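You operate a simulated robot arm through the tools that you are given. There is no shell and no other tool. Be economical: measure what you need, move in short steps, check, and stop when the job is done.

You run a simulated robot arm. Do the job below in one go: nothing can be reset, and whatever is moved stays where it is left.

## Task
Wax the middle of the clamped brush's back, then stand it on the brush board.
Fine: use the green pad and the green box; pad back on the black mat, lid shut; slide block drawn right back; leave the red-dot brush. Set down upright: green pad, green-dot nail brush. A coat counts when it lies all over at full strength: go over it till it gets no stronger.

Only the result counts: the job must be done as asked and must still hold three seconds after the hand-in. Knocking over, shifting, dropping, spilling or breaking anything else fails it. Lids that push on must go on centred and level and be pressed home; caps that screw on are set level and turned clockwise until they are tight.

## Robot
A 7-joint arm with a two-finger parallel gripper, fixed in place. Base frame: the origin is at the foot of the arm, x ahead of it, y to its left, z up; the work surface is at about z = 78. Units: cm, rad, N and s.
With the tool pointing down near the work surface it reaches from about 30 to 70 cm from the base axis. Its first joint turns from -1.152 to 1.152 rad. Payload 1.57 kg.
Tool frame: the origin (TCP) lies between the finger pads and is the grasp point; the fingertips stand 3 cm ahead of it; z points along the fingers, y is the line along which they close. The gripper opens to 11 cm. The fingers are 2.4 cm wide and 1.2 cm thick; the gripper's body (4.8 by 11.2 cm) begins 7.8 cm behind the TCP.
Orientation is told as [roll, pitch, yaw] about the base's x, y, z axes, in that order, counted from this pose: with the fingers straight down and closing along the base's y, the tool's x points along the base's -x, its y along +y and its z along -z.

## Interface
- The arm moves only by the tool servo_tool. Its argument "deltas" is a list of rows, each an object of numbers (a shift or turn left out is 0, a gripper value left out holds the last): "wx", "wy", "wz": the turn, a rotation vector about the base's x, y, z in units of 5 degrees (1.0 is 5 degrees); "tx", "ty", "tz": the shift along the base's x, y, z in units of 20 mm (1.0 is 20 mm); "claw": the closure, from 0 (fully open) to 1 (shut). In form: [{"wx": .., "wy": .., "wz": .., "tx": .., "ty": .., "tz": .., "claw": ..}, ...]. A call has 1 to 8 rows; each row shifts and turns the commanded pose from where the row before left it. A call with a number of a shift or a turn outside -1 to 1 is refused whole. Each row takes 0.2 s and may step no farther than 5 cm and 0.15 rad from the row before; otherwise, or with a gripper value out of range, the whole call is refused. A pose out of reach is approached as far as the arm can. The call stops where the force on the tool passes 50 N (or 10 N more than at its start, if that is more) or the arm is blocked; 0.2 s more then pass. The fingers move at their own pace (about 10.8 cm/s each) and stop on an object; they squeeze with about 39 N. The grip force told is the motor's: it shows also when the fingers shut on nothing. Time passes only in rows, and 0.2 s behind the last, so rows that do not move let the fingers close. It gives the time, the measured TCP pose, the force on the tool (base axes), the opening and the grip force at its end, in the units of the frame above (readings bear some noise), with the torque about the TCP (base axes, N m) and any sound that the robot's microphone picked up.
- Cameras (640 x 400 px; columns grow to the right, rows downward): "scene" is fixed at [17.54, -43.03, 137.16]; the picture's right is [0.40, -0.92, 0.00], its down [-0.78, -0.34, -0.52] and it looks along [0.48, 0.21, -0.85] (base axes); focal length 328 px, centre (320, 200). "wrist" rides on the gripper at [7, 1.6, -14.1] in the tool frame; the picture's right is [-0.23, 0.97, 0.00], its down [-0.85, -0.20, -0.48] and it looks along [-0.47, -0.11, 0.88] (tool axes); focal length 222 px, centre (320, 200). There is no depth. A picture from a camera that has moved, and an enlarged one, comes with that camera's place and axes in the base frame and with its lens.
- get_image(camera): a new picture of that camera. The clock stands still meanwhile.
- inspect(camera, box): a new picture of the part [left, top, right, bottom] of that camera's present view, enlarged. The clock stands still meanwhile.
- hand_in(): hands the job in; it is judged then, once.

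Work in short steps. Places have to be worked out from the pictures, the camera data and where the tool is seen: move nearer, look again, correct. Check each grasp and each placing, and mend what went wrong. You have 120 turns and 76 pictures in all, those below and enlarged ones among them. Open the gripper and draw the arm clear of the work before you hand the job in, unless the task says otherwise; then end with one line.

The tools are called after "Call:" as a command line: name --argument value ..., lists and objects as JSON in quotes. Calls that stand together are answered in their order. servo_tool: Moves the arm, as the interface text tells. Its arguments: {"type":"object","properties":{"deltas":{"type":"array"}},"required":["deltas"]} The other tools are called the same way: get_image (camera) takes a picture; inspect (camera, box) takes an enlarged picture of a part of a camera's view; hand_in () hands the job in.

At the start:

```text
t: 0.0
position: [35.72, -27.84, 109.78]
tool_rot: [-0.001, 0.001, 0.0]
ft_force: [-0.4, -0.6, -0.7]
torque: [0.0, -0.01, 0.02]
opening: 10.99
grip_force: 0.0
```

scene: 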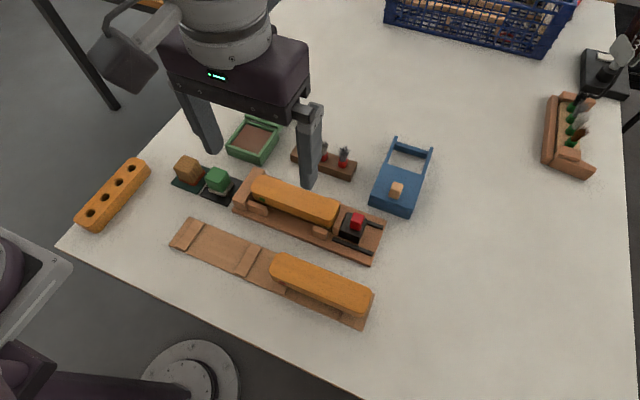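
wrist: 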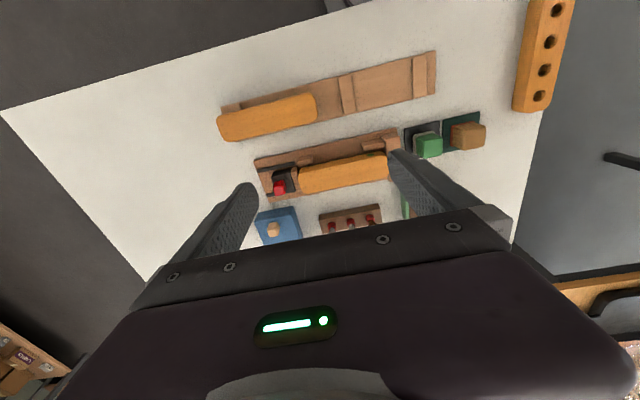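

The scene shows a brush clamped in a fixture, a green pad on a black mat, an open green box (perhaps) and a brush board. I'll enlarge the relevant parts first.

Call:
inspect --camera "scene" --box '[160, 100, 400, 250]'

Call:
inspect --camera "scene" --box '[160, 190, 400, 340]'

Call:
inspect --camera "wrist" --box '[200, 30, 520, 230]'

```text
2.67 times, centred on (280, 175) of scene
camera zoom: at [17.54, -43.03, 137.16], right [0.4, -0.92, 0.0], down [-0.78, -0.34, -0.52], along [0.48, 0.21, -0.85], focal length 874 px, centre (427, 267)
```

zoom: 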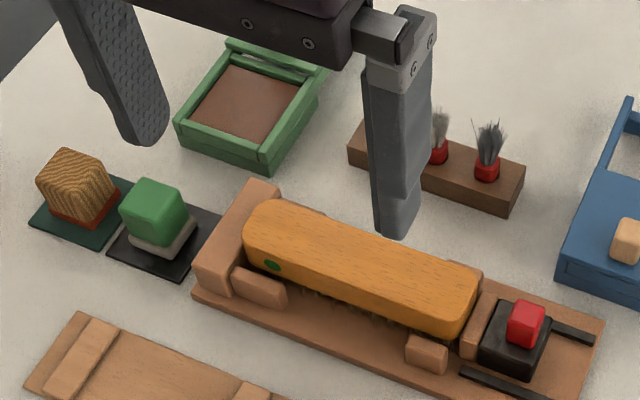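

```text
2.67 times, centred on (280, 265) of scene
camera zoom: at [17.54, -43.03, 137.16], right [0.4, -0.92, 0.0], down [-0.78, -0.34, -0.52], along [0.48, 0.21, -0.85], focal length 874 px, centre (427, 27)
```

zoom: 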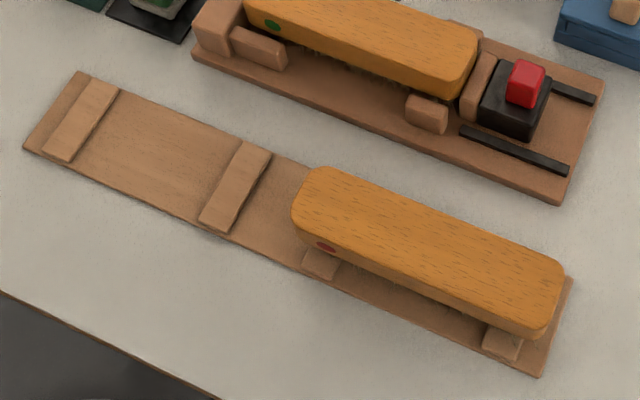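

```text
2.00 times, centred on (360, 130) of wrist
camera zoom: at [28.8, -26.4, 123.91], right [0.23, 0.97, 0.0], down [0.85, -0.2, 0.48], along [0.47, -0.11, -0.88], focal length 444 px, centre (240, 340)
```

zoom: 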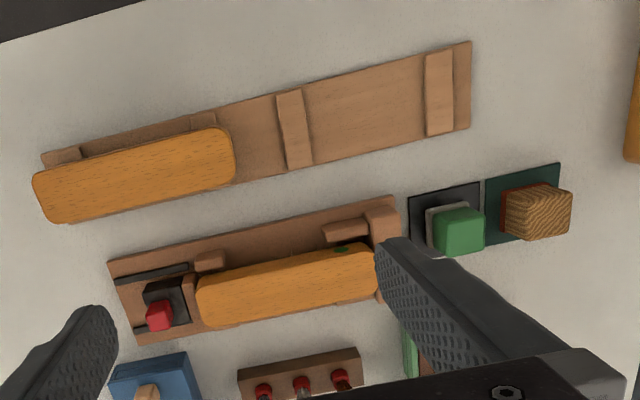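

The brush's top centre is at about (45.5, -25.4). The gripper hides the green and blue boxes, so I'll move up and across for a better view.

Call:
servo_tool --deltas '[{"tx": 1, "ty": 1}, {"tx": 1, "ty": 1}, {"tx": 1, "ty": 1}, {"tx": 1, "ty": 1}, {"tx": 1, "ty": 1}, {"tx": 1, "ty": 1}, {"tx": 1, "ty": 1}, {"ty": 0}]'

Call:
get_image --camera "wrist"

Call:
get_image --camera "scene"

```text
t: 1.8
position: [49.73, -13.84, 109.76]
tool_rot: [0.001, 0.001, 0.001]
ft_force: [-0.2, 0.8, 0.6]
torque: [0.01, 0.0, -0.03]
opening: 10.99
grip_force: 0.1
```

```text
70 pictures are left
camera wrist: at [42.87, -12.39, 123.93], right [0.23, 0.97, 0.0], down [0.85, -0.2, 0.48], along [0.47, -0.11, -0.88], focal length 222 px, centre (320, 200)
```

wrist: 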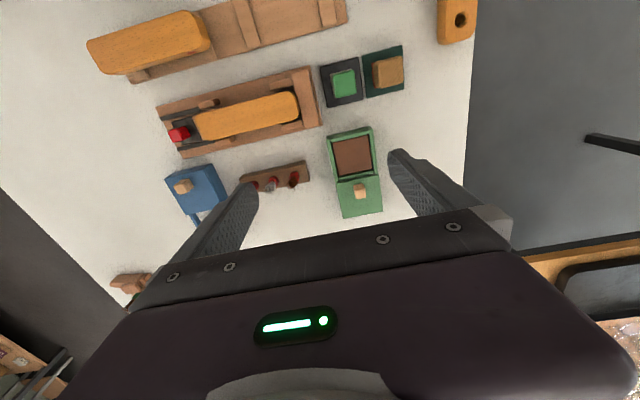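

```text
69 pictures are left
```

scene: 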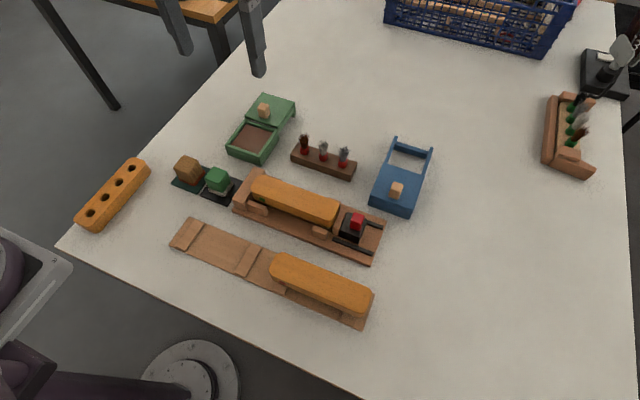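

Call:
inspect --camera "scene" --box '[165, 80, 325, 210]'

Call:
inspect --camera "wrist" --box '[140, 20, 420, 220]'

Call:
inspect --camera "scene" --box '[220, 150, 440, 290]'

```text
3.08 times, centred on (245, 145) of scene
camera zoom: at [17.54, -43.03, 137.16], right [0.4, -0.92, 0.0], down [-0.78, -0.34, -0.52], along [0.48, 0.21, -0.85], focal length 1008 px, centre (551, 369)
```

zoom: 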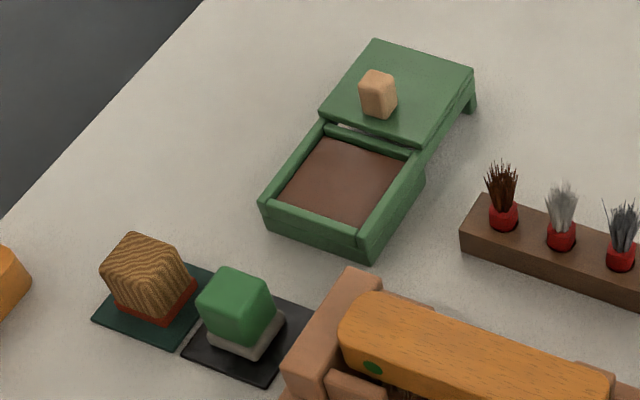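

```text
2.00 times, centred on (280, 120) of wrist
camera zoom: at [42.87, -12.39, 123.93], right [0.23, 0.97, 0.0], down [0.85, -0.2, 0.48], along [0.47, -0.11, -0.88], focal length 444 px, centre (400, 360)
```

zoom: 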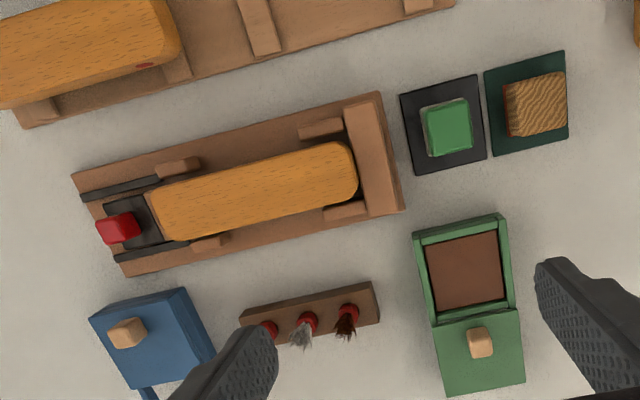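

```text
2.86 times, centred on (330, 220) of scene
camera zoom: at [17.54, -43.03, 137.16], right [0.4, -0.92, 0.0], down [-0.78, -0.34, -0.52], along [0.48, 0.21, -0.85], focal length 936 px, centre (291, 143)
```

zoom: 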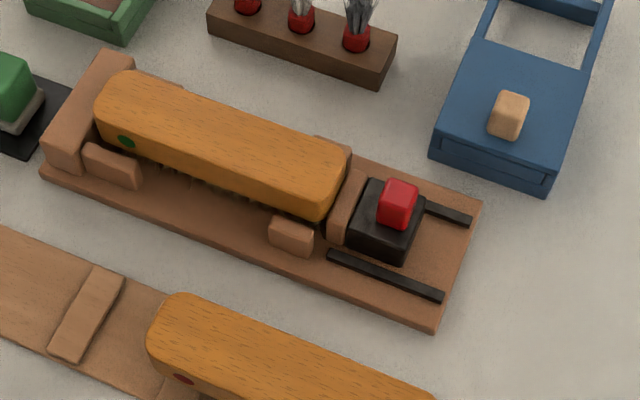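

Layout understood: all aligned with the base axes; the green box's lid slides in x, and the blue box is already shut. I'll come down over the green pad to measure it.

Call:
servo_tool --deltas '[{"tx": -0.6, "ty": 0.6, "tz": -1}, {"tx": -0.6, "ty": 0.6, "tz": -1}, {"tx": -0.6, "ty": 0.6, "tz": -1}, {"tx": -0.5, "ty": 0.6, "tz": -1}, {"tz": -1}, {"tz": -1}, {"tz": 0}]'

Call:
get_image --camera "wrist"

```text
t: 3.4
position: [45.19, -9.17, 97.61]
tool_rot: [0.0, 0.001, 0.0]
ft_force: [0.4, 0.3, 0.4]
torque: [0.01, -0.01, 0.0]
opening: 11.0
grip_force: 0.1
```

```text
65 pictures are left
camera wrist: at [38.18, -7.61, 111.82], right [0.23, 0.97, 0.0], down [0.85, -0.2, 0.48], along [0.47, -0.11, -0.88], focal length 222 px, centre (320, 200)
```

wrist: 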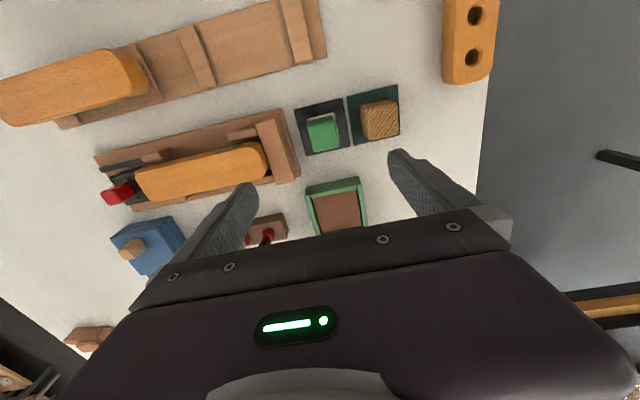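

Call:
inspect --camera "wrist" --box '[270, 70, 430, 240]'

Call:
inspect --camera "scene" --box '[165, 145, 245, 210]'

```text
2.35 times, centred on (350, 155) of wrist
camera zoom: at [38.18, -7.61, 111.82], right [0.23, 0.97, 0.0], down [0.85, -0.2, 0.48], along [0.47, -0.11, -0.88], focal length 523 px, centre (249, 306)
```

zoom: 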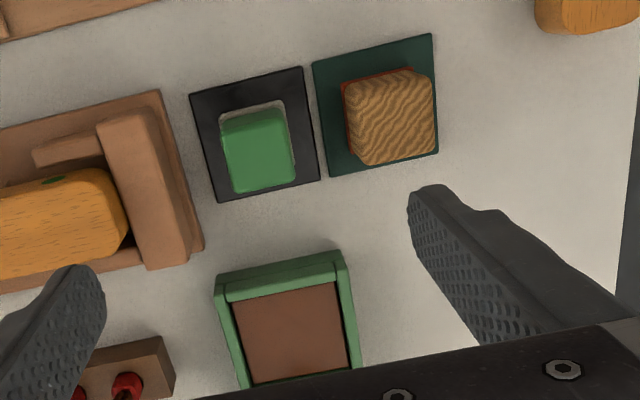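

```text
6.15 times, centred on (205, 178) of scene
camera zoom: at [17.54, -43.03, 137.16], right [0.4, -0.92, 0.0], down [-0.78, -0.34, -0.52], along [0.48, 0.21, -0.85], focal length 2016 px, centre (1028, 338)
```

zoom: 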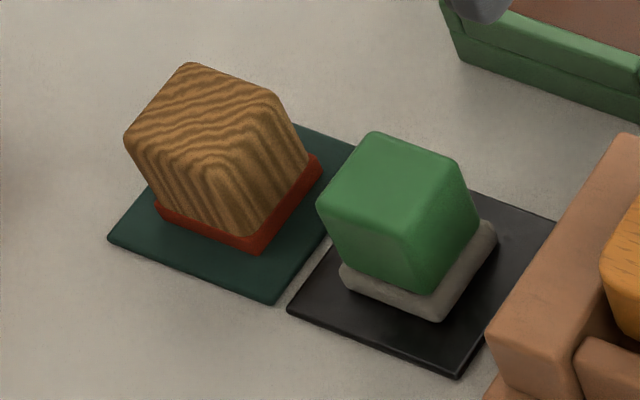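

Pad centre is about (44.4, -8.6), about 3.6 cm square, top at z≈84. The wooden pad is close by, so I'll part-close the fingers to 6 cm and descend to just above it.

Call:
servo_tool --deltas '[{"tx": -0.4, "ty": 0.28, "claw": 0.45}, {"tz": -1}, {"tz": -1}, {"tz": -1}, {"tz": -1}, {"tz": 0}]'

Call:
get_image --camera "wrist"

Call:
inspect --camera "scene" --box '[145, 90, 305, 220]'

```text
t: 4.8
position: [44.35, -8.64, 89.79]
tool_rot: [0.0, 0.001, 0.001]
ft_force: [0.6, 0.6, 0.4]
torque: [-0.01, 0.01, 0.01]
opening: 6.05
grip_force: 0.0
```

```text
62 pictures are left
camera wrist: at [37.36, -7.09, 103.87], right [0.23, 0.97, 0.0], down [0.85, -0.2, 0.48], along [0.47, -0.11, -0.88], focal length 222 px, centre (320, 200)
```

wrist: 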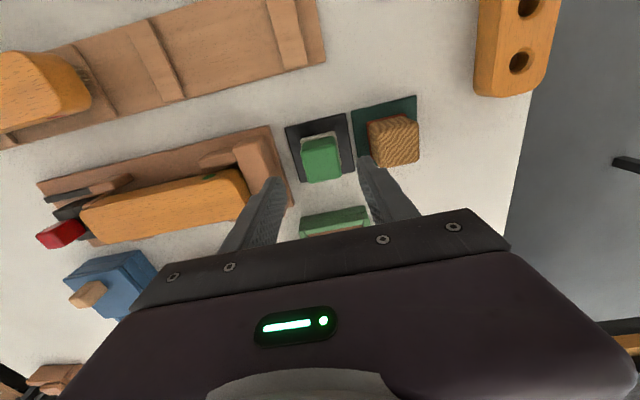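

```text
3.08 times, centred on (225, 155) of scene
camera zoom: at [17.54, -43.03, 137.16], right [0.4, -0.92, 0.0], down [-0.78, -0.34, -0.52], along [0.48, 0.21, -0.85], focal length 1008 px, centre (612, 338)
```

zoom: 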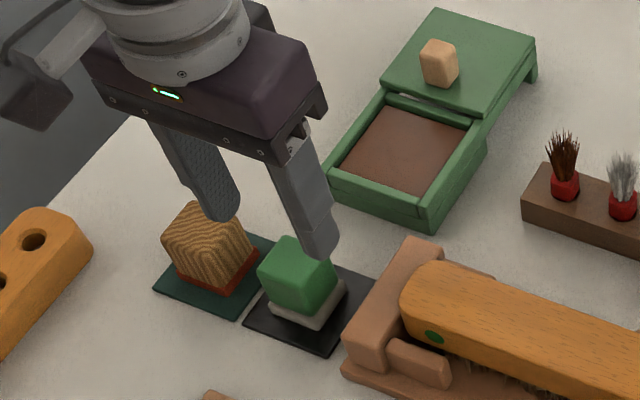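

Alignment is good; descend and close on the pad.

Call:
servo_tool --deltas '[{"tx": -0.06, "tz": -1}, {"tz": -1}, {"tz": -0.75}, {"tz": 0}]'

Call:
inspect --camera "scene" --box '[145, 90, 305, 220]'

Call:
get_image --camera "wrist"

```text
t: 5.8
position: [44.16, -8.53, 84.09]
tool_rot: [-0.001, 0.0, 0.001]
ft_force: [0.7, 0.2, 0.0]
torque: [0.03, 0.02, -0.02]
opening: 6.08
grip_force: 0.0
```

```text
3.08 times, centred on (225, 155) of scene
camera zoom: at [17.54, -43.03, 137.16], right [0.4, -0.92, 0.0], down [-0.78, -0.34, -0.52], along [0.48, 0.21, -0.85], focal length 1008 px, centre (612, 338)
```

zoom: 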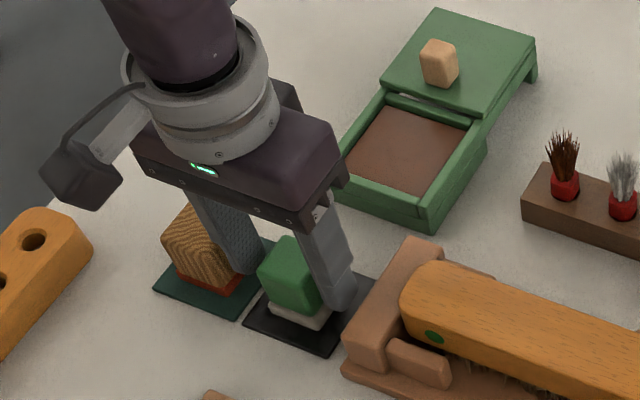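

```text
59 pictures are left
camera wrist: at [37.25, -7.07, 98.34], right [0.23, 0.97, 0.0], down [0.85, -0.2, 0.48], along [0.47, -0.11, -0.88], focal length 222 px, centre (320, 200)
```

wrist: 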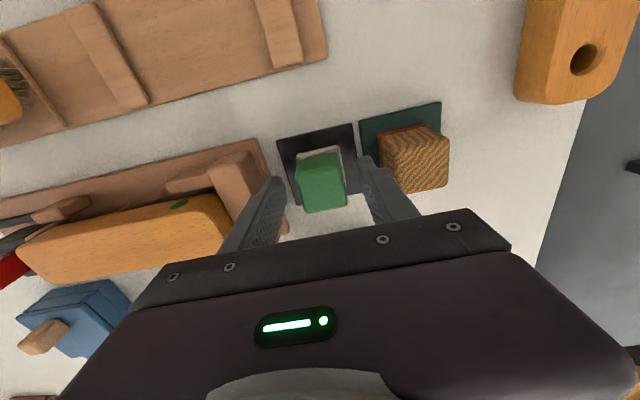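

Call:
servo_tool --deltas '[{"claw": 0.6}, {"claw": 0.8}, {"claw": 0.8}, {"claw": 1}, {"claw": 1}, {"claw": 1}]'

```text
t: 7.2
position: [44.02, -8.59, 84.2]
tool_rot: [-0.002, 0.0, 0.0]
ft_force: [0.0, 0.1, 0.0]
torque: [-0.02, 0.01, 0.01]
opening: 3.47
grip_force: 38.7
```

Pad gripped (3.47 cm). Lift and carry to over the green box's wax (centre ≈ (58, -9)).

Call:
servo_tool --deltas '[{"tz": 1}, {"tz": 1}, {"tz": 1}, {"tz": 1}, {"tz": 0.5}, {"tz": 0}]'

Call:
get_image --camera "wrist"

Call:
servo_tool --deltas '[{"tx": 1}, {"tx": 1}, {"tx": 1}, {"tx": 1}, {"tx": 1}, {"tx": 1}, {"tx": 0.85, "ty": -0.2}, {"tz": 0}]'

Call:
get_image --camera "wrist"

Call:
inspect --camera "scene" --box '[185, 40, 345, 170]'

```text
t: 8.6
position: [44.19, -8.5, 93.25]
tool_rot: [0.001, 0.0, 0.001]
ft_force: [0.3, 0.2, -1.1]
torque: [-0.01, -0.03, -0.01]
opening: 3.47
grip_force: 38.8
```

```text
58 pictures are left
camera wrist: at [37.18, -7.01, 107.43], right [0.23, 0.97, 0.0], down [0.85, -0.2, 0.48], along [0.47, -0.11, -0.88], focal length 222 px, centre (320, 200)
```

wrist: 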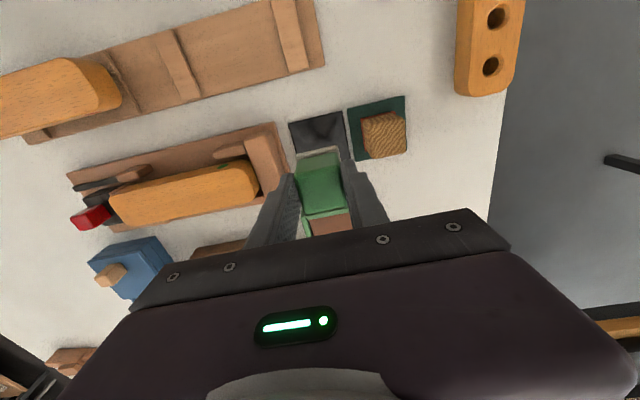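

```text
t: 10.4
position: [57.9, -9.04, 93.22]
tool_rot: [0.0, 0.0, 0.001]
ft_force: [0.0, -0.3, -0.7]
torque: [0.0, -0.02, -0.01]
opening: 3.5
grip_force: 39.4
```

```text
57 pictures are left
camera wrist: at [50.95, -7.47, 107.42], right [0.23, 0.97, 0.0], down [0.86, -0.2, 0.48], along [0.47, -0.11, -0.88], focal length 222 px, centre (320, 200)
```

wrist: 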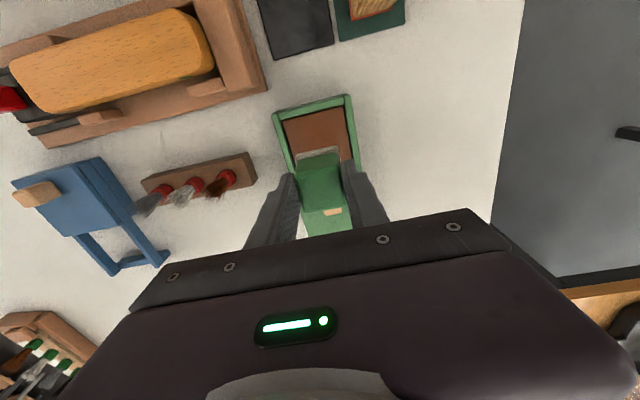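

```text
3.08 times, centred on (265, 105) of scene
camera zoom: at [17.54, -43.03, 137.16], right [0.4, -0.92, 0.0], down [-0.78, -0.34, -0.52], along [0.48, 0.21, -0.85], focal length 1008 px, centre (489, 492)
```

zoom: 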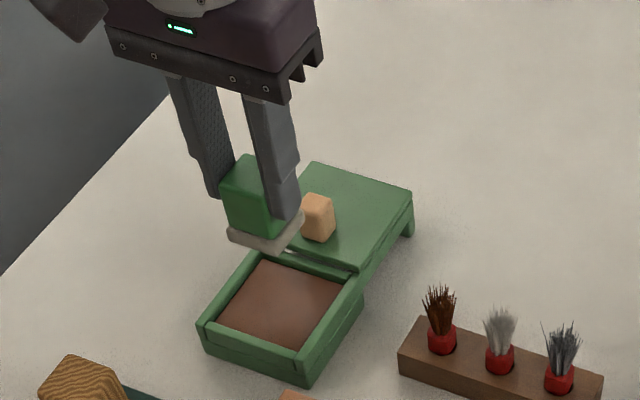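

Wax spans about x 54.3–61, y −12.5…−5.5. Lower toward it gently at x≈57.4.

Call:
servo_tool --deltas '[{"tx": -0.2, "tz": -1}, {"tz": -1}, {"tz": -0.6}, {"tz": 0}]'

Call:
inspect --camera "scene" --box '[205, 80, 325, 170]'

```text
t: 11.4
position: [57.4, -8.96, 88.0]
tool_rot: [0.0, 0.0, 0.0]
ft_force: [-0.1, -0.2, 0.0]
torque: [0.02, 0.03, -0.03]
opening: 3.48
grip_force: 39.4
```

```text
4.44 times, centred on (265, 125) of scene
camera zoom: at [17.54, -43.03, 137.16], right [0.4, -0.92, 0.0], down [-0.78, -0.34, -0.52], along [0.48, 0.21, -0.85], focal length 1456 px, centre (564, 533)
```

zoom: 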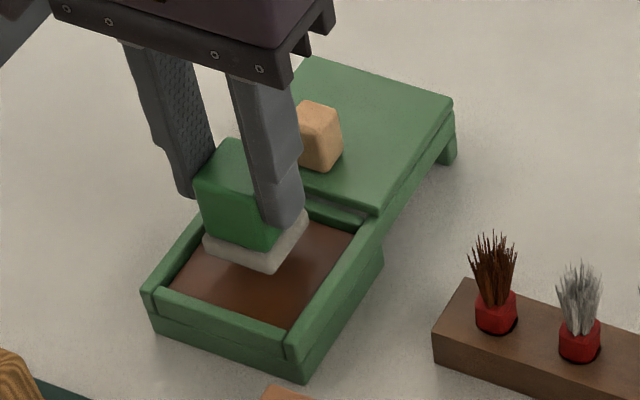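

Centred over the wax; go down in small steps until contact.

Call:
servo_tool --deltas '[{"tz": -0.2}, {"tz": -0.2}, {"tz": -0.1}]'

Call:
servo_tool --deltas '[{"tz": -0.15}, {"tz": -0.1}]'

```text
t: 12.2
position: [57.52, -8.82, 87.01]
tool_rot: [0.001, -0.001, -0.002]
ft_force: [-0.4, -0.2, -0.6]
torque: [0.02, -0.02, -0.02]
opening: 3.47
grip_force: 39.0
```

```text
t: 12.8
position: [57.51, -8.9, 86.71]
tool_rot: [0.001, 0.0, 0.0]
ft_force: [-8.6, 4.1, 31.7]
torque: [0.17, 0.44, -0.01]
opening: 3.5
grip_force: 38.8
```

Contact at TCP z≈86.7 with 32 N; ease off a little and rub in a small circle to charge the pad.

Call:
servo_tool --deltas '[{"tz": 0.08}, {"tx": -0.3}, {"ty": 0.3}, {"tx": 0.5}, {"ty": -0.6}, {"tx": -0.5}, {"ty": 0.3}, {"tx": 0.3}]'

```text
t: 14.6
position: [57.4, -8.99, 86.71]
tool_rot: [0.0, 0.0, 0.0]
ft_force: [-4.2, 0.3, 9.7]
torque: [0.01, 0.1, -0.02]
opening: 3.49
grip_force: 39.5
```

9.7 N, good. Lift and look at the felt.

Call:
servo_tool --deltas '[{"tz": 0.3}, {"tz": 1}, {"tz": 1}, {"tz": 1}, {"tz": 0}]'

Call:
inspect --camera "scene" --box '[205, 60, 325, 170]'

```text
t: 15.8
position: [57.4, -8.86, 93.14]
tool_rot: [0.001, -0.002, -0.001]
ft_force: [0.2, 0.2, 0.3]
torque: [0.04, -0.03, -0.01]
opening: 3.47
grip_force: 39.0
```

```text
3.64 times, centred on (265, 115) of scene
camera zoom: at [17.54, -43.03, 137.16], right [0.4, -0.92, 0.0], down [-0.78, -0.34, -0.52], along [0.48, 0.21, -0.85], focal length 1191 px, centre (520, 509)
```

zoom: 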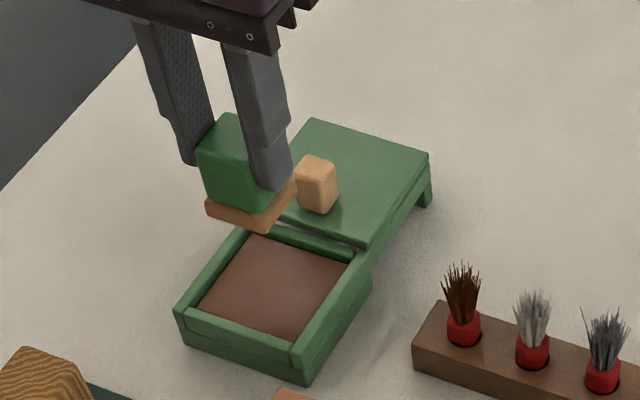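

The felt has taken the wax colour. Move high over to above the brush's middle.

Call:
servo_tool --deltas '[{"tz": 1}, {"tz": 1}, {"tx": -0.75, "ty": -1}, {"tx": -0.75, "ty": -1}, {"tx": -0.75, "ty": -1}, {"tx": -0.75, "ty": -1}, {"tx": -0.75, "ty": -1}, {"tx": -0.75, "ty": -1}]'

Call:
servo_tool --deltas '[{"tx": -0.75, "ty": -1}, {"tx": -0.7, "ty": -1}, {"ty": -0.35}, {"tz": -0.7}, {"tz": 0}]'

Call:
get_image --camera "wrist"

Call:
inspect --camera "scene" --box '[220, 120, 400, 270]'

```text
t: 17.6
position: [48.37, -20.98, 97.17]
tool_rot: [0.002, 0.0, 0.0]
ft_force: [-0.3, -0.2, 0.3]
torque: [0.02, 0.0, -0.01]
opening: 3.47
grip_force: 38.6
```

```text
t: 18.8
position: [45.6, -25.73, 95.94]
tool_rot: [0.001, -0.001, 0.0]
ft_force: [0.5, 0.1, -0.9]
torque: [-0.02, 0.03, -0.02]
opening: 3.48
grip_force: 39.1
```

```text
53 pictures are left
camera wrist: at [38.69, -24.24, 110.04], right [0.23, 0.97, 0.0], down [0.85, -0.2, 0.48], along [0.47, -0.11, -0.88], focal length 222 px, centre (320, 200)
```

wrist: 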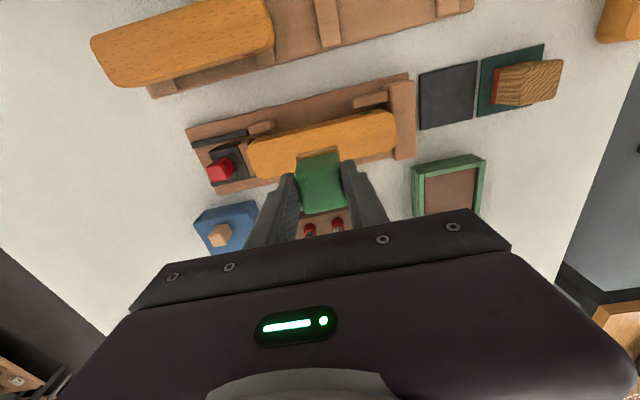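

```text
2.67 times, centred on (310, 195) of scene
camera zoom: at [17.54, -43.03, 137.16], right [0.4, -0.92, 0.0], down [-0.78, -0.34, -0.52], along [0.48, 0.21, -0.85], focal length 874 px, centre (347, 213)
```

zoom: 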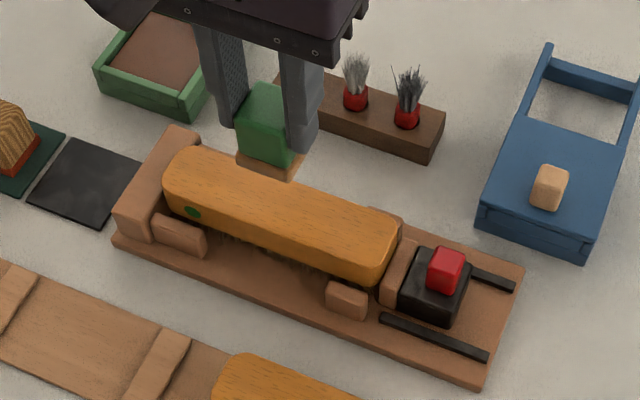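

Brush back spans y≈−34.4…−17.2, middle ≈ (45.2, −25.8). Lower toward contact.

Call:
servo_tool --deltas '[{"tx": -0.15, "tz": -1}, {"tz": -0.8}, {"tz": -0.2}, {"tz": 0}]'

Call:
inspect --camera "scene" --box '[240, 130, 360, 240]'

```text
t: 19.8
position: [45.23, -25.84, 91.92]
tool_rot: [-0.001, -0.001, 0.0]
ft_force: [0.3, -0.1, 0.3]
torque: [0.02, 0.01, 0.02]
opening: 3.46
grip_force: 39.1
```

```text
3.64 times, centred on (300, 185) of scene
camera zoom: at [17.54, -43.03, 137.16], right [0.4, -0.92, 0.0], down [-0.78, -0.34, -0.52], along [0.48, 0.21, -0.85], focal length 1191 px, centre (393, 254)
```

zoom: 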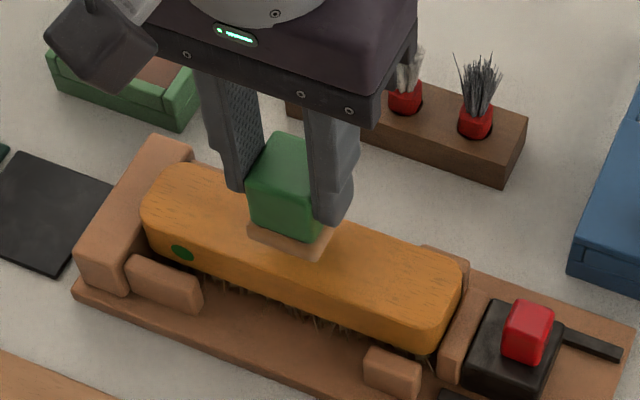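

Call:
servo_tool --deltas '[{"tz": -0.2}, {"tz": -0.15}, {"tz": 0}]'

Call:
servo_tool --deltas '[{"tz": -0.15}, {"tz": -0.1}, {"tz": 0}]'

```text
t: 20.6
position: [45.26, -25.66, 91.27]
tool_rot: [0.0, 0.0, 0.0]
ft_force: [-0.1, 0.8, -0.9]
torque: [-0.01, 0.0, 0.0]
opening: 3.47
grip_force: 38.6
```

```text
t: 21.4
position: [45.27, -25.54, 90.7]
tool_rot: [0.0, 0.0, 0.0]
ft_force: [1.4, -0.2, 0.2]
torque: [-0.02, 0.01, -0.01]
opening: 3.46
grip_force: 38.3
```

Call:
servo_tool --deltas '[{"tz": -0.15}, {"tz": 0}]'

Call:
servo_tool --deltas '[{"tz": -0.1}, {"tz": 0}]'

Call:
inspect --camera "scene" --box '[240, 130, 360, 240]'

```text
t: 22.0
position: [45.28, -25.57, 90.49]
tool_rot: [0.0, 0.002, -0.001]
ft_force: [0.2, -0.5, -0.5]
torque: [0.01, 0.01, 0.0]
opening: 3.45
grip_force: 38.8
```

```text
t: 22.6
position: [45.32, -25.74, 90.33]
tool_rot: [-0.001, -0.002, 0.0]
ft_force: [-0.8, 1.8, 9.4]
torque: [0.09, 0.06, 0.02]
opening: 3.45
grip_force: 39.3
```

```text
3.64 times, centred on (300, 185) of scene
camera zoom: at [17.52, -43.02, 137.16], right [0.4, -0.92, 0.0], down [-0.78, -0.34, -0.52], along [0.48, 0.21, -0.85], focal length 1191 px, centre (393, 254)
```

zoom: 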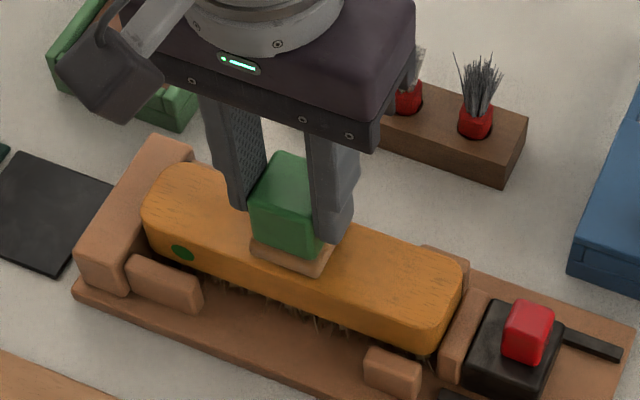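

Contact (9 N). Stroke to and fro over the middle, with shifts across the width.

Call:
servo_tool --deltas '[{"ty": 0.5}, {"tx": -0.3}, {"ty": -0.5}, {"ty": -0.5}, {"tx": 0.3}, {"ty": 0.5}, {"ty": 0.5}, {"tx": 0.3}]'

Call:
servo_tool --deltas '[{"ty": -0.5}, {"ty": -0.5}, {"tx": -0.3}, {"ty": 0.5}, {"tz": 1}, {"tz": 1}, {"tz": 1}, {"tx": 0}]'

Call:
inspect --camera "scene" --box '[240, 130, 360, 240]'

```text
t: 24.4
position: [45.69, -24.71, 90.18]
tool_rot: [0.002, 0.001, -0.001]
ft_force: [-5.8, -1.0, 15.2]
torque: [-0.15, 0.28, -0.09]
opening: 3.48
grip_force: 38.9
```

```text
t: 26.2
position: [45.19, -25.84, 96.31]
tool_rot: [0.0, 0.0, 0.001]
ft_force: [-0.2, -0.5, -0.8]
torque: [-0.02, 0.03, -0.01]
opening: 3.47
grip_force: 38.4
```

```text
3.64 times, centred on (300, 185) of scene
camera zoom: at [17.54, -43.03, 137.16], right [0.4, -0.92, 0.0], down [-0.78, -0.34, -0.52], along [0.48, 0.21, -0.85], focal length 1191 px, centre (393, 254)
```

zoom: 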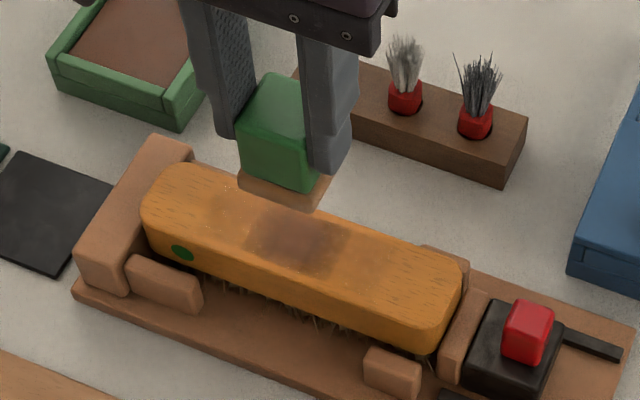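

Wax is building, strongest in the centre. Go back down and make more even passes, working the edges too.

Call:
servo_tool --deltas '[{"tz": -1}, {"tz": -1}, {"tz": -0.95}, {"ty": 0.6}, {"tx": -0.4}, {"tx": 0.8}, {"tx": -0.8}, {"tx": 0.8}]'

Call:
servo_tool --deltas '[{"ty": -0.6}, {"ty": -0.6}, {"tx": -0.8}, {"tx": 0.8}, {"tx": -0.8}, {"ty": 0.6}, {"ty": 0.6}, {"tx": 0.4}]'

Call:
servo_tool --deltas '[{"tx": 0.4}, {"tx": -0.8}, {"ty": -0.6}, {"ty": -0.6}, {"tx": 0.8}, {"tx": -0.4}, {"ty": 0.6}, {"tz": 0.2}]'

Call:
servo_tool --deltas '[{"tz": 1}, {"tz": 1}, {"tz": 0.8}, {"tx": 1}, {"tx": 1}, {"tx": 0}]'

Call:
inspect --camera "scene" --box '[240, 130, 360, 240]'

```text
t: 28.0
position: [46.14, -24.53, 90.32]
tool_rot: [0.001, 0.001, 0.001]
ft_force: [0.7, -0.1, 0.2]
torque: [0.01, 0.02, -0.03]
opening: 3.46
grip_force: 39.4
```

```text
t: 29.8
position: [45.32, -24.35, 90.3]
tool_rot: [-0.001, 0.0, 0.002]
ft_force: [0.6, 0.0, -1.2]
torque: [-0.01, -0.01, -0.01]
opening: 3.51
grip_force: 39.1
```

```text
t: 31.6
position: [45.37, -25.68, 90.65]
tool_rot: [0.001, 0.0, -0.001]
ft_force: [-0.2, 0.5, -0.5]
torque: [0.03, -0.06, 0.02]
opening: 3.48
grip_force: 39.0
```

```text
t: 33.0
position: [49.29, -25.67, 96.26]
tool_rot: [0.0, 0.0, 0.001]
ft_force: [0.5, -0.2, -0.7]
torque: [0.0, 0.04, -0.03]
opening: 3.5
grip_force: 39.4
```

```text
3.64 times, centred on (300, 185) of scene
camera zoom: at [17.54, -43.03, 137.16], right [0.4, -0.92, 0.0], down [-0.78, -0.34, -0.52], along [0.48, 0.21, -0.85], focal length 1191 px, centre (393, 254)
```

zoom: 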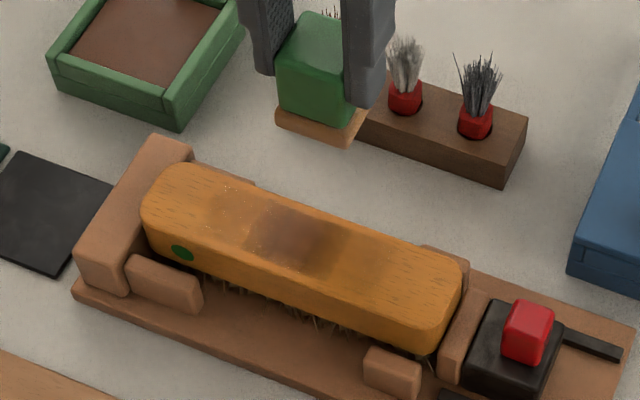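

Call:
inspect --camera "scene" --box '[270, 165, 340, 225]'

```text
6.67 times, centred on (305, 195) of scene
camera zoom: at [17.54, -43.03, 137.16], right [0.4, -0.92, 0.0], down [-0.78, -0.34, -0.52], along [0.48, 0.21, -0.85], focal length 2184 px, centre (420, 233)
```

zoom: 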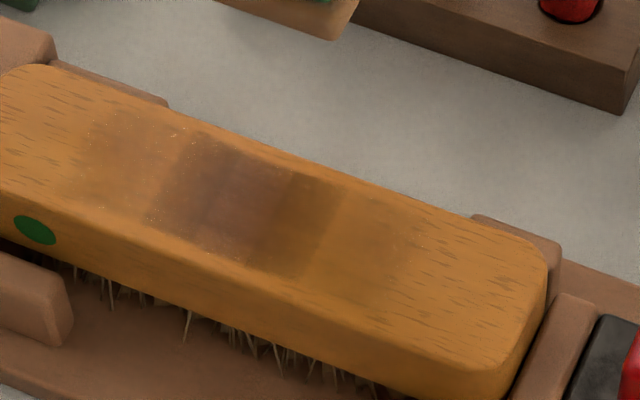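

Contact had been too light in that pass (≈0 N). Go back, 1 mm lower, and pass over the middle third again with real pressure.

Call:
servo_tool --deltas '[{"tx": -1}, {"tx": -1}, {"tz": -1}, {"tz": -1}, {"tz": -1}, {"tz": -0.07}, {"tx": 0}]'

Call:
servo_tool --deltas '[{"ty": 0.45}, {"tx": -0.3}, {"tx": 0.6}, {"tx": -0.6}, {"ty": -0.45}, {"ty": -0.45}, {"tx": 0.6}, {"tx": -0.6}]'

Call:
servo_tool --deltas '[{"tx": 0.3}, {"ty": 0.45}, {"ty": 0.45}, {"ty": -0.45}, {"ty": -0.45}, {"ty": 0.45}, {"ty": 0.45}, {"ty": -0.45}]'

Call:
servo_tool --deltas '[{"tz": 1}, {"tz": 1}, {"tz": 1}, {"tx": 1}, {"tx": 1}, {"tx": 0}]'

Call:
inspect --camera "scene" --box '[270, 165, 340, 225]'

```text
t: 34.6
position: [45.24, -25.57, 90.19]
tool_rot: [0.0, 0.002, 0.001]
ft_force: [0.1, -0.3, -1.3]
torque: [0.0, 0.02, 0.03]
opening: 3.48
grip_force: 39.0
```

```text
t: 36.4
position: [44.76, -26.56, 90.32]
tool_rot: [-0.001, -0.004, 0.001]
ft_force: [5.6, 0.5, 11.5]
torque: [0.07, -0.33, -0.01]
opening: 3.52
grip_force: 39.2
```

```text
t: 38.2
position: [45.25, -25.72, 90.17]
tool_rot: [-0.001, -0.001, -0.002]
ft_force: [-0.4, 1.2, 4.1]
torque: [0.13, -0.04, 0.0]
opening: 3.48
grip_force: 39.2
```

```text
t: 39.6
position: [49.24, -25.52, 96.18]
tool_rot: [-0.001, 0.0, 0.0]
ft_force: [0.4, -0.2, -1.6]
torque: [0.02, -0.01, 0.01]
opening: 3.47
grip_force: 39.6
```

```text
6.67 times, centred on (305, 195) of scene
camera zoom: at [17.54, -43.03, 137.16], right [0.4, -0.92, 0.0], down [-0.78, -0.34, -0.52], along [0.48, 0.21, -0.85], focal length 2184 px, centre (420, 233)
```

zoom: 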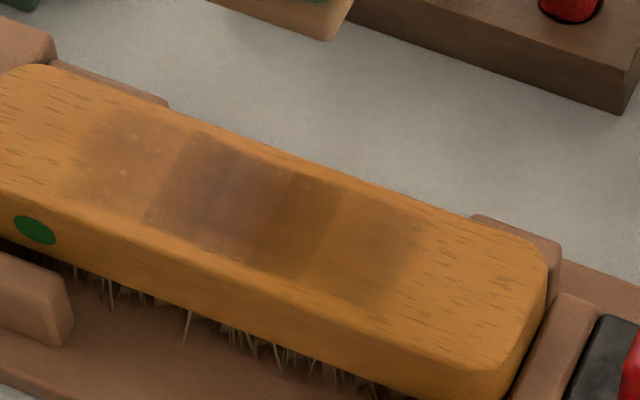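

Pad may be running low; recharge it in the green box and look at the brush from there with the wrist camera.

Call:
servo_tool --deltas '[{"tz": 0.5}, {"tx": 0.5, "ty": 1}, {"tx": 0.5, "ty": 1}, {"tx": 0.5, "ty": 1}, {"tx": 0.5, "ty": 1}, {"tx": 0.5, "ty": 1}, {"tx": 0.5, "ty": 1}, {"tx": 0.5, "ty": 1}]'

Call:
servo_tool --deltas '[{"tx": 0.6, "ty": 1}, {"ty": 0.3}, {"tz": -1}, {"tz": -1}, {"tz": 0}]'

Call:
inspect --camera "wrist" --box '[0, 0, 300, 190]'

```text
t: 41.4
position: [56.39, -11.54, 97.34]
tool_rot: [-0.001, -0.001, 0.0]
ft_force: [-0.4, 0.6, -0.8]
torque: [-0.02, -0.04, 0.01]
opening: 3.48
grip_force: 39.1
```

```text
t: 42.6
position: [57.49, -9.13, 93.11]
tool_rot: [-0.001, 0.0, 0.001]
ft_force: [0.3, 0.3, -0.3]
torque: [0.02, -0.02, 0.02]
opening: 3.47
grip_force: 39.5
```

```text
2.11 times, centred on (150, 95) of wrist
camera zoom: at [50.53, -7.61, 107.24], right [0.23, 0.97, 0.0], down [0.85, -0.2, 0.48], along [0.47, -0.11, -0.88], focal length 468 px, centre (678, 421)
```

zoom: 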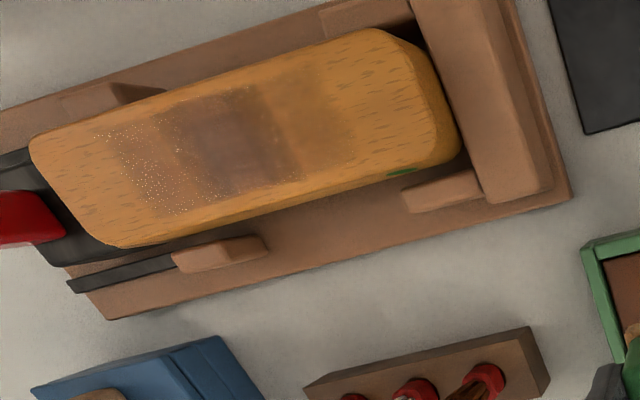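

Coat shows stronger in the middle third (y≈−28.5…−22.7), weaker beyond. Recharge the pad on the wax.

Call:
servo_tool --deltas '[{"tz": -1}, {"tz": -1}, {"tz": -1}, {"tz": -0.15}, {"tz": -0.06}, {"tx": 0}]'

Call:
servo_tool --deltas '[{"tx": -0.3}, {"ty": 0.3}, {"tx": 0.5}, {"ty": -0.6}, {"tx": -0.5}, {"ty": 0.3}, {"tx": 0.3}, {"tx": 0}]'

```text
t: 44.0
position: [57.41, -9.12, 86.72]
tool_rot: [-0.001, 0.0, 0.0]
ft_force: [-0.2, 0.3, -0.1]
torque: [0.03, 0.02, 0.02]
opening: 3.48
grip_force: 39.0
```

```text
t: 45.8
position: [57.65, -9.02, 86.64]
tool_rot: [0.0, 0.001, 0.0]
ft_force: [0.0, 0.5, -0.4]
torque: [0.04, -0.01, 0.03]
opening: 3.47
grip_force: 39.2
```

No contact yet; lower in 1 mm steps and rub again.

Call:
servo_tool --deltas '[{"tz": -0.06}, {"tx": 0}]'

Call:
servo_tool --deltas '[{"tz": -0.05}, {"tx": 0}]'

```text
t: 46.4
position: [57.53, -9.01, 86.58]
tool_rot: [0.001, 0.0, 0.0]
ft_force: [-0.1, 0.8, -0.9]
torque: [0.03, 0.03, -0.02]
opening: 3.48
grip_force: 39.3
```

```text
t: 47.0
position: [57.52, -9.02, 86.59]
tool_rot: [0.0, -0.001, 0.001]
ft_force: [-1.1, 1.6, 8.8]
torque: [0.12, 0.04, 0.04]
opening: 3.5
grip_force: 39.4
```

Call:
servo_tool --deltas '[{"tx": -0.3}, {"ty": 0.3}, {"tx": 0.5}, {"ty": -0.6}, {"tx": -0.5}, {"ty": 0.3}, {"tx": 0.3}, {"tz": 1}]'

Call:
servo_tool --deltas '[{"tz": 1}, {"tz": 1}, {"tz": 1}, {"tz": 1}, {"tx": -0.75, "ty": -1}, {"tx": -0.75, "ty": -1}, {"tx": -0.75, "ty": -1}, {"tx": -0.75, "ty": -1}]'

Call:
servo_tool --deltas '[{"tx": -0.75, "ty": -1}, {"tx": -0.75, "ty": -1}, {"tx": -0.75, "ty": -1}, {"tx": -0.75, "ty": -1}, {"tx": -0.1, "ty": -0.35}, {"tz": -1}, {"tz": -1}, {"tx": 0}]'

```text
t: 48.8
position: [57.43, -9.05, 88.54]
tool_rot: [-0.001, 0.004, 0.0]
ft_force: [-0.4, -0.7, 0.5]
torque: [0.01, 0.03, 0.01]
opening: 3.47
grip_force: 38.8
```

```text
t: 50.6
position: [51.45, -16.99, 96.45]
tool_rot: [0.0, 0.001, 0.0]
ft_force: [0.3, 1.0, -0.6]
torque: [0.0, -0.02, -0.06]
opening: 3.49
grip_force: 38.5
```

```text
t: 52.4
position: [45.42, -25.92, 92.46]
tool_rot: [0.001, 0.0, 0.002]
ft_force: [0.7, 0.8, -0.5]
torque: [-0.01, 0.02, 0.01]
opening: 3.48
grip_force: 38.8
```

Call:
servo_tool --deltas '[{"tz": -0.6}, {"tz": -0.5}, {"tx": 0}]'

Call:
servo_tool --deltas '[{"tz": -0.06}, {"tx": 0}]'

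```text
t: 53.2
position: [45.34, -25.69, 90.26]
tool_rot: [0.001, 0.001, -0.001]
ft_force: [-0.1, 0.9, -0.8]
torque: [0.0, 0.03, 0.0]
opening: 3.5
grip_force: 39.3
```

```text
t: 53.8
position: [45.31, -25.81, 90.21]
tool_rot: [0.0, 0.001, -0.002]
ft_force: [-0.6, 0.4, -0.5]
torque: [0.01, 0.03, -0.01]
opening: 3.47
grip_force: 39.1
```

Call:
servo_tool --deltas '[{"tz": -0.06}, {"tx": 0}]'

Call:
servo_tool --deltas '[{"tz": -0.04}, {"tx": 0}]'

```text
t: 54.4
position: [45.33, -25.77, 90.09]
tool_rot: [-0.003, -0.003, 0.001]
ft_force: [-1.5, 0.0, 12.2]
torque: [0.06, 0.07, -0.03]
opening: 3.49
grip_force: 39.2
```

```text
t: 55.0
position: [45.26, -25.73, 90.19]
tool_rot: [0.0, -0.003, 0.001]
ft_force: [-4.3, -0.2, 34.8]
torque: [0.1, 0.16, -0.02]
opening: 3.48
grip_force: 39.2
```

Firm contact; ease off half a millimetre and rub the middle, checking force.

Call:
servo_tool --deltas '[{"tz": 0.03}, {"ty": 0.4}, {"ty": -0.4}, {"ty": -0.4}, {"tx": -0.3}, {"ty": 0.4}, {"ty": 0.4}, {"tx": 0.3}]'

Call:
servo_tool --deltas '[{"tx": 0.3}, {"ty": -0.4}, {"ty": -0.4}, {"tx": -0.3}, {"ty": 0.4}, {"ty": 0.4}, {"ty": -0.4}, {"ty": -0.4}]'

Call:
servo_tool --deltas '[{"ty": 0.4}, {"tz": 1}, {"tz": 1}, {"tz": 1}, {"tx": 1}, {"tx": 1}, {"tx": 0}]'

Call:
inspect --camera "scene" --box '[270, 165, 340, 225]'

```text
t: 56.8
position: [45.25, -24.81, 90.07]
tool_rot: [0.002, 0.002, -0.001]
ft_force: [0.0, 0.2, -0.2]
torque: [0.02, -0.01, -0.04]
opening: 3.48
grip_force: 39.2
```

```text
t: 58.6
position: [45.2, -26.43, 90.05]
tool_rot: [0.0, 0.001, 0.0]
ft_force: [-0.3, -0.1, -0.9]
torque: [0.01, 0.0, -0.03]
opening: 3.49
grip_force: 38.9
```

```text
t: 60.2
position: [49.21, -25.62, 96.07]
tool_rot: [0.0, 0.001, 0.0]
ft_force: [-0.3, 0.3, -1.2]
torque: [0.0, 0.02, 0.0]
opening: 3.51
grip_force: 39.2
```

```text
6.67 times, centred on (305, 195) of scene
camera zoom: at [17.54, -43.03, 137.16], right [0.4, -0.92, 0.0], down [-0.78, -0.34, -0.52], along [0.48, 0.21, -0.85], focal length 2184 px, centre (420, 233)
```

zoom: 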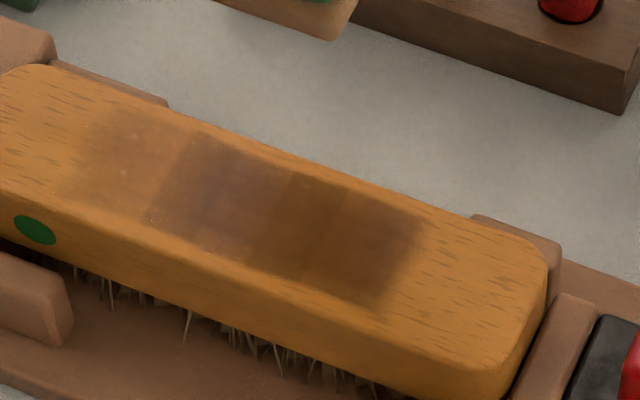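

The −y side has now become full-strength too, while the +y side (left) is still faint. Repeat with the pad slightly toward +y, under controlled pressure.

Call:
servo_tool --deltas '[{"tx": -1}, {"tx": -1, "ty": 0.4}, {"tz": -1}, {"tz": -1}, {"tz": -1}, {"tz": -0.03}, {"tx": 0}]'

Call:
servo_tool --deltas '[{"tz": -0.05}, {"tx": 0}]'

```text
t: 61.8
position: [45.23, -24.91, 90.1]
tool_rot: [0.0, 0.0, 0.0]
ft_force: [-0.3, 0.7, 4.0]
torque: [0.04, 0.06, 0.02]
opening: 3.45
grip_force: 39.1
```

```text
t: 62.4
position: [45.2, -24.81, 90.03]
tool_rot: [0.0, -0.003, -0.001]
ft_force: [-4.0, 0.8, 20.9]
torque: [0.05, 0.23, 0.05]
opening: 3.46
grip_force: 38.9
```

Call:
servo_tool --deltas '[{"tx": -0.3}, {"ty": 0.2}, {"tx": 0.3}, {"tx": 0.3}, {"ty": -0.2}, {"tx": -0.3}]'

Call:
servo_tool --deltas '[{"tz": -0.03}, {"tx": -0.3}, {"ty": -0.4}, {"tx": 0.6}, {"ty": -0.4}, {"tx": -0.6}, {"ty": 0.4}, {"tx": 0.3}]'

Call:
servo_tool --deltas '[{"ty": 0.4}, {"ty": -0.4}, {"ty": -0.4}, {"ty": 0.4}, {"tx": 0}]'

Call:
servo_tool --deltas '[{"tz": 1}, {"tz": 1}, {"tz": 1}, {"tx": 1}, {"tx": 1}, {"tx": 0}]'

Call:
inspect --camera "scene" --box '[270, 165, 340, 225]'

```text
t: 63.8
position: [45.55, -25.1, 90.01]
tool_rot: [-0.003, -0.007, 0.002]
ft_force: [8.1, 1.5, 21.1]
torque: [0.14, -0.61, 0.0]
opening: 3.47
grip_force: 39.0
```

```text
t: 65.6
position: [45.15, -25.74, 89.81]
tool_rot: [0.0, 0.002, 0.0]
ft_force: [-3.3, -0.6, 10.0]
torque: [-0.11, 0.25, -0.01]
opening: 3.47
grip_force: 38.6
```

```text
t: 66.8
position: [45.27, -25.63, 89.74]
tool_rot: [0.001, 0.001, -0.001]
ft_force: [0.0, 0.3, -0.9]
torque: [0.01, -0.03, -0.01]
opening: 3.48
grip_force: 39.3
```

```text
t: 68.2
position: [49.19, -25.71, 95.84]
tool_rot: [0.0, -0.001, 0.0]
ft_force: [0.5, 0.5, -0.7]
torque: [0.02, 0.01, 0.01]
opening: 3.5
grip_force: 38.6
```

```text
6.67 times, centred on (305, 195) of scene
camera zoom: at [17.54, -43.03, 137.16], right [0.4, -0.92, 0.0], down [-0.78, -0.34, -0.52], along [0.48, 0.21, -0.85], focal length 2184 px, centre (420, 233)
```

zoom: 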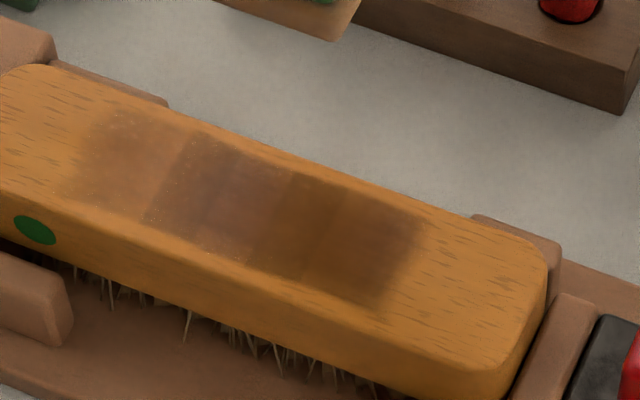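

The centre is unchanged (at its strongest), but the +y cell is still lighter. Recharge the pad once more and go over that part.

Call:
servo_tool --deltas '[{"tz": 0.6}, {"tx": 0.5, "ty": 1}, {"tx": 0.5, "ty": 1}, {"tx": 0.5, "ty": 1}, {"tx": 0.5, "ty": 1}, {"tx": 0.5, "ty": 1}, {"tx": 0.5, "ty": 1}, {"tx": 0.5, "ty": 1}]'

Call:
servo_tool --deltas '[{"tx": 0.6, "ty": 1}, {"ty": 0.3}, {"tz": -1}, {"tz": -1}, {"tz": -1}, {"tz": -1}, {"tz": -1}, {"tz": 0}]'

Call:
servo_tool --deltas '[{"tz": -0.2}, {"tz": 0}]'

```text
t: 70.0
position: [56.37, -11.77, 97.09]
tool_rot: [0.0, 0.001, 0.0]
ft_force: [-0.5, -0.3, -0.9]
torque: [-0.01, 0.0, 0.01]
opening: 3.48
grip_force: 39.3
```

```text
t: 71.8
position: [57.34, -9.25, 87.0]
tool_rot: [0.0, 0.0, 0.0]
ft_force: [-0.8, -0.6, -1.3]
torque: [0.03, 0.08, 0.01]
opening: 3.48
grip_force: 39.5
```

```text
t: 72.4
position: [57.43, -9.19, 86.59]
tool_rot: [0.0, 0.0, -0.001]
ft_force: [-0.3, 0.0, -0.6]
torque: [-0.01, -0.01, 0.01]
opening: 3.48
grip_force: 39.4
```

Call:
servo_tool --deltas '[{"tz": -0.1}, {"tz": -0.08}, {"tz": 0}]'

Call:
servo_tool --deltas '[{"tz": -0.06}, {"tz": 0}]'

```text
t: 73.2
position: [57.41, -9.04, 86.33]
tool_rot: [-0.001, -0.001, 0.0]
ft_force: [0.0, -0.2, -0.2]
torque: [-0.01, -0.03, 0.01]
opening: 3.47
grip_force: 39.4
```

```text
t: 73.8
position: [57.56, -9.18, 86.28]
tool_rot: [0.0, 0.0, 0.0]
ft_force: [-1.4, -0.4, 3.5]
torque: [-0.02, 0.13, 0.01]
opening: 3.5
grip_force: 38.9
```

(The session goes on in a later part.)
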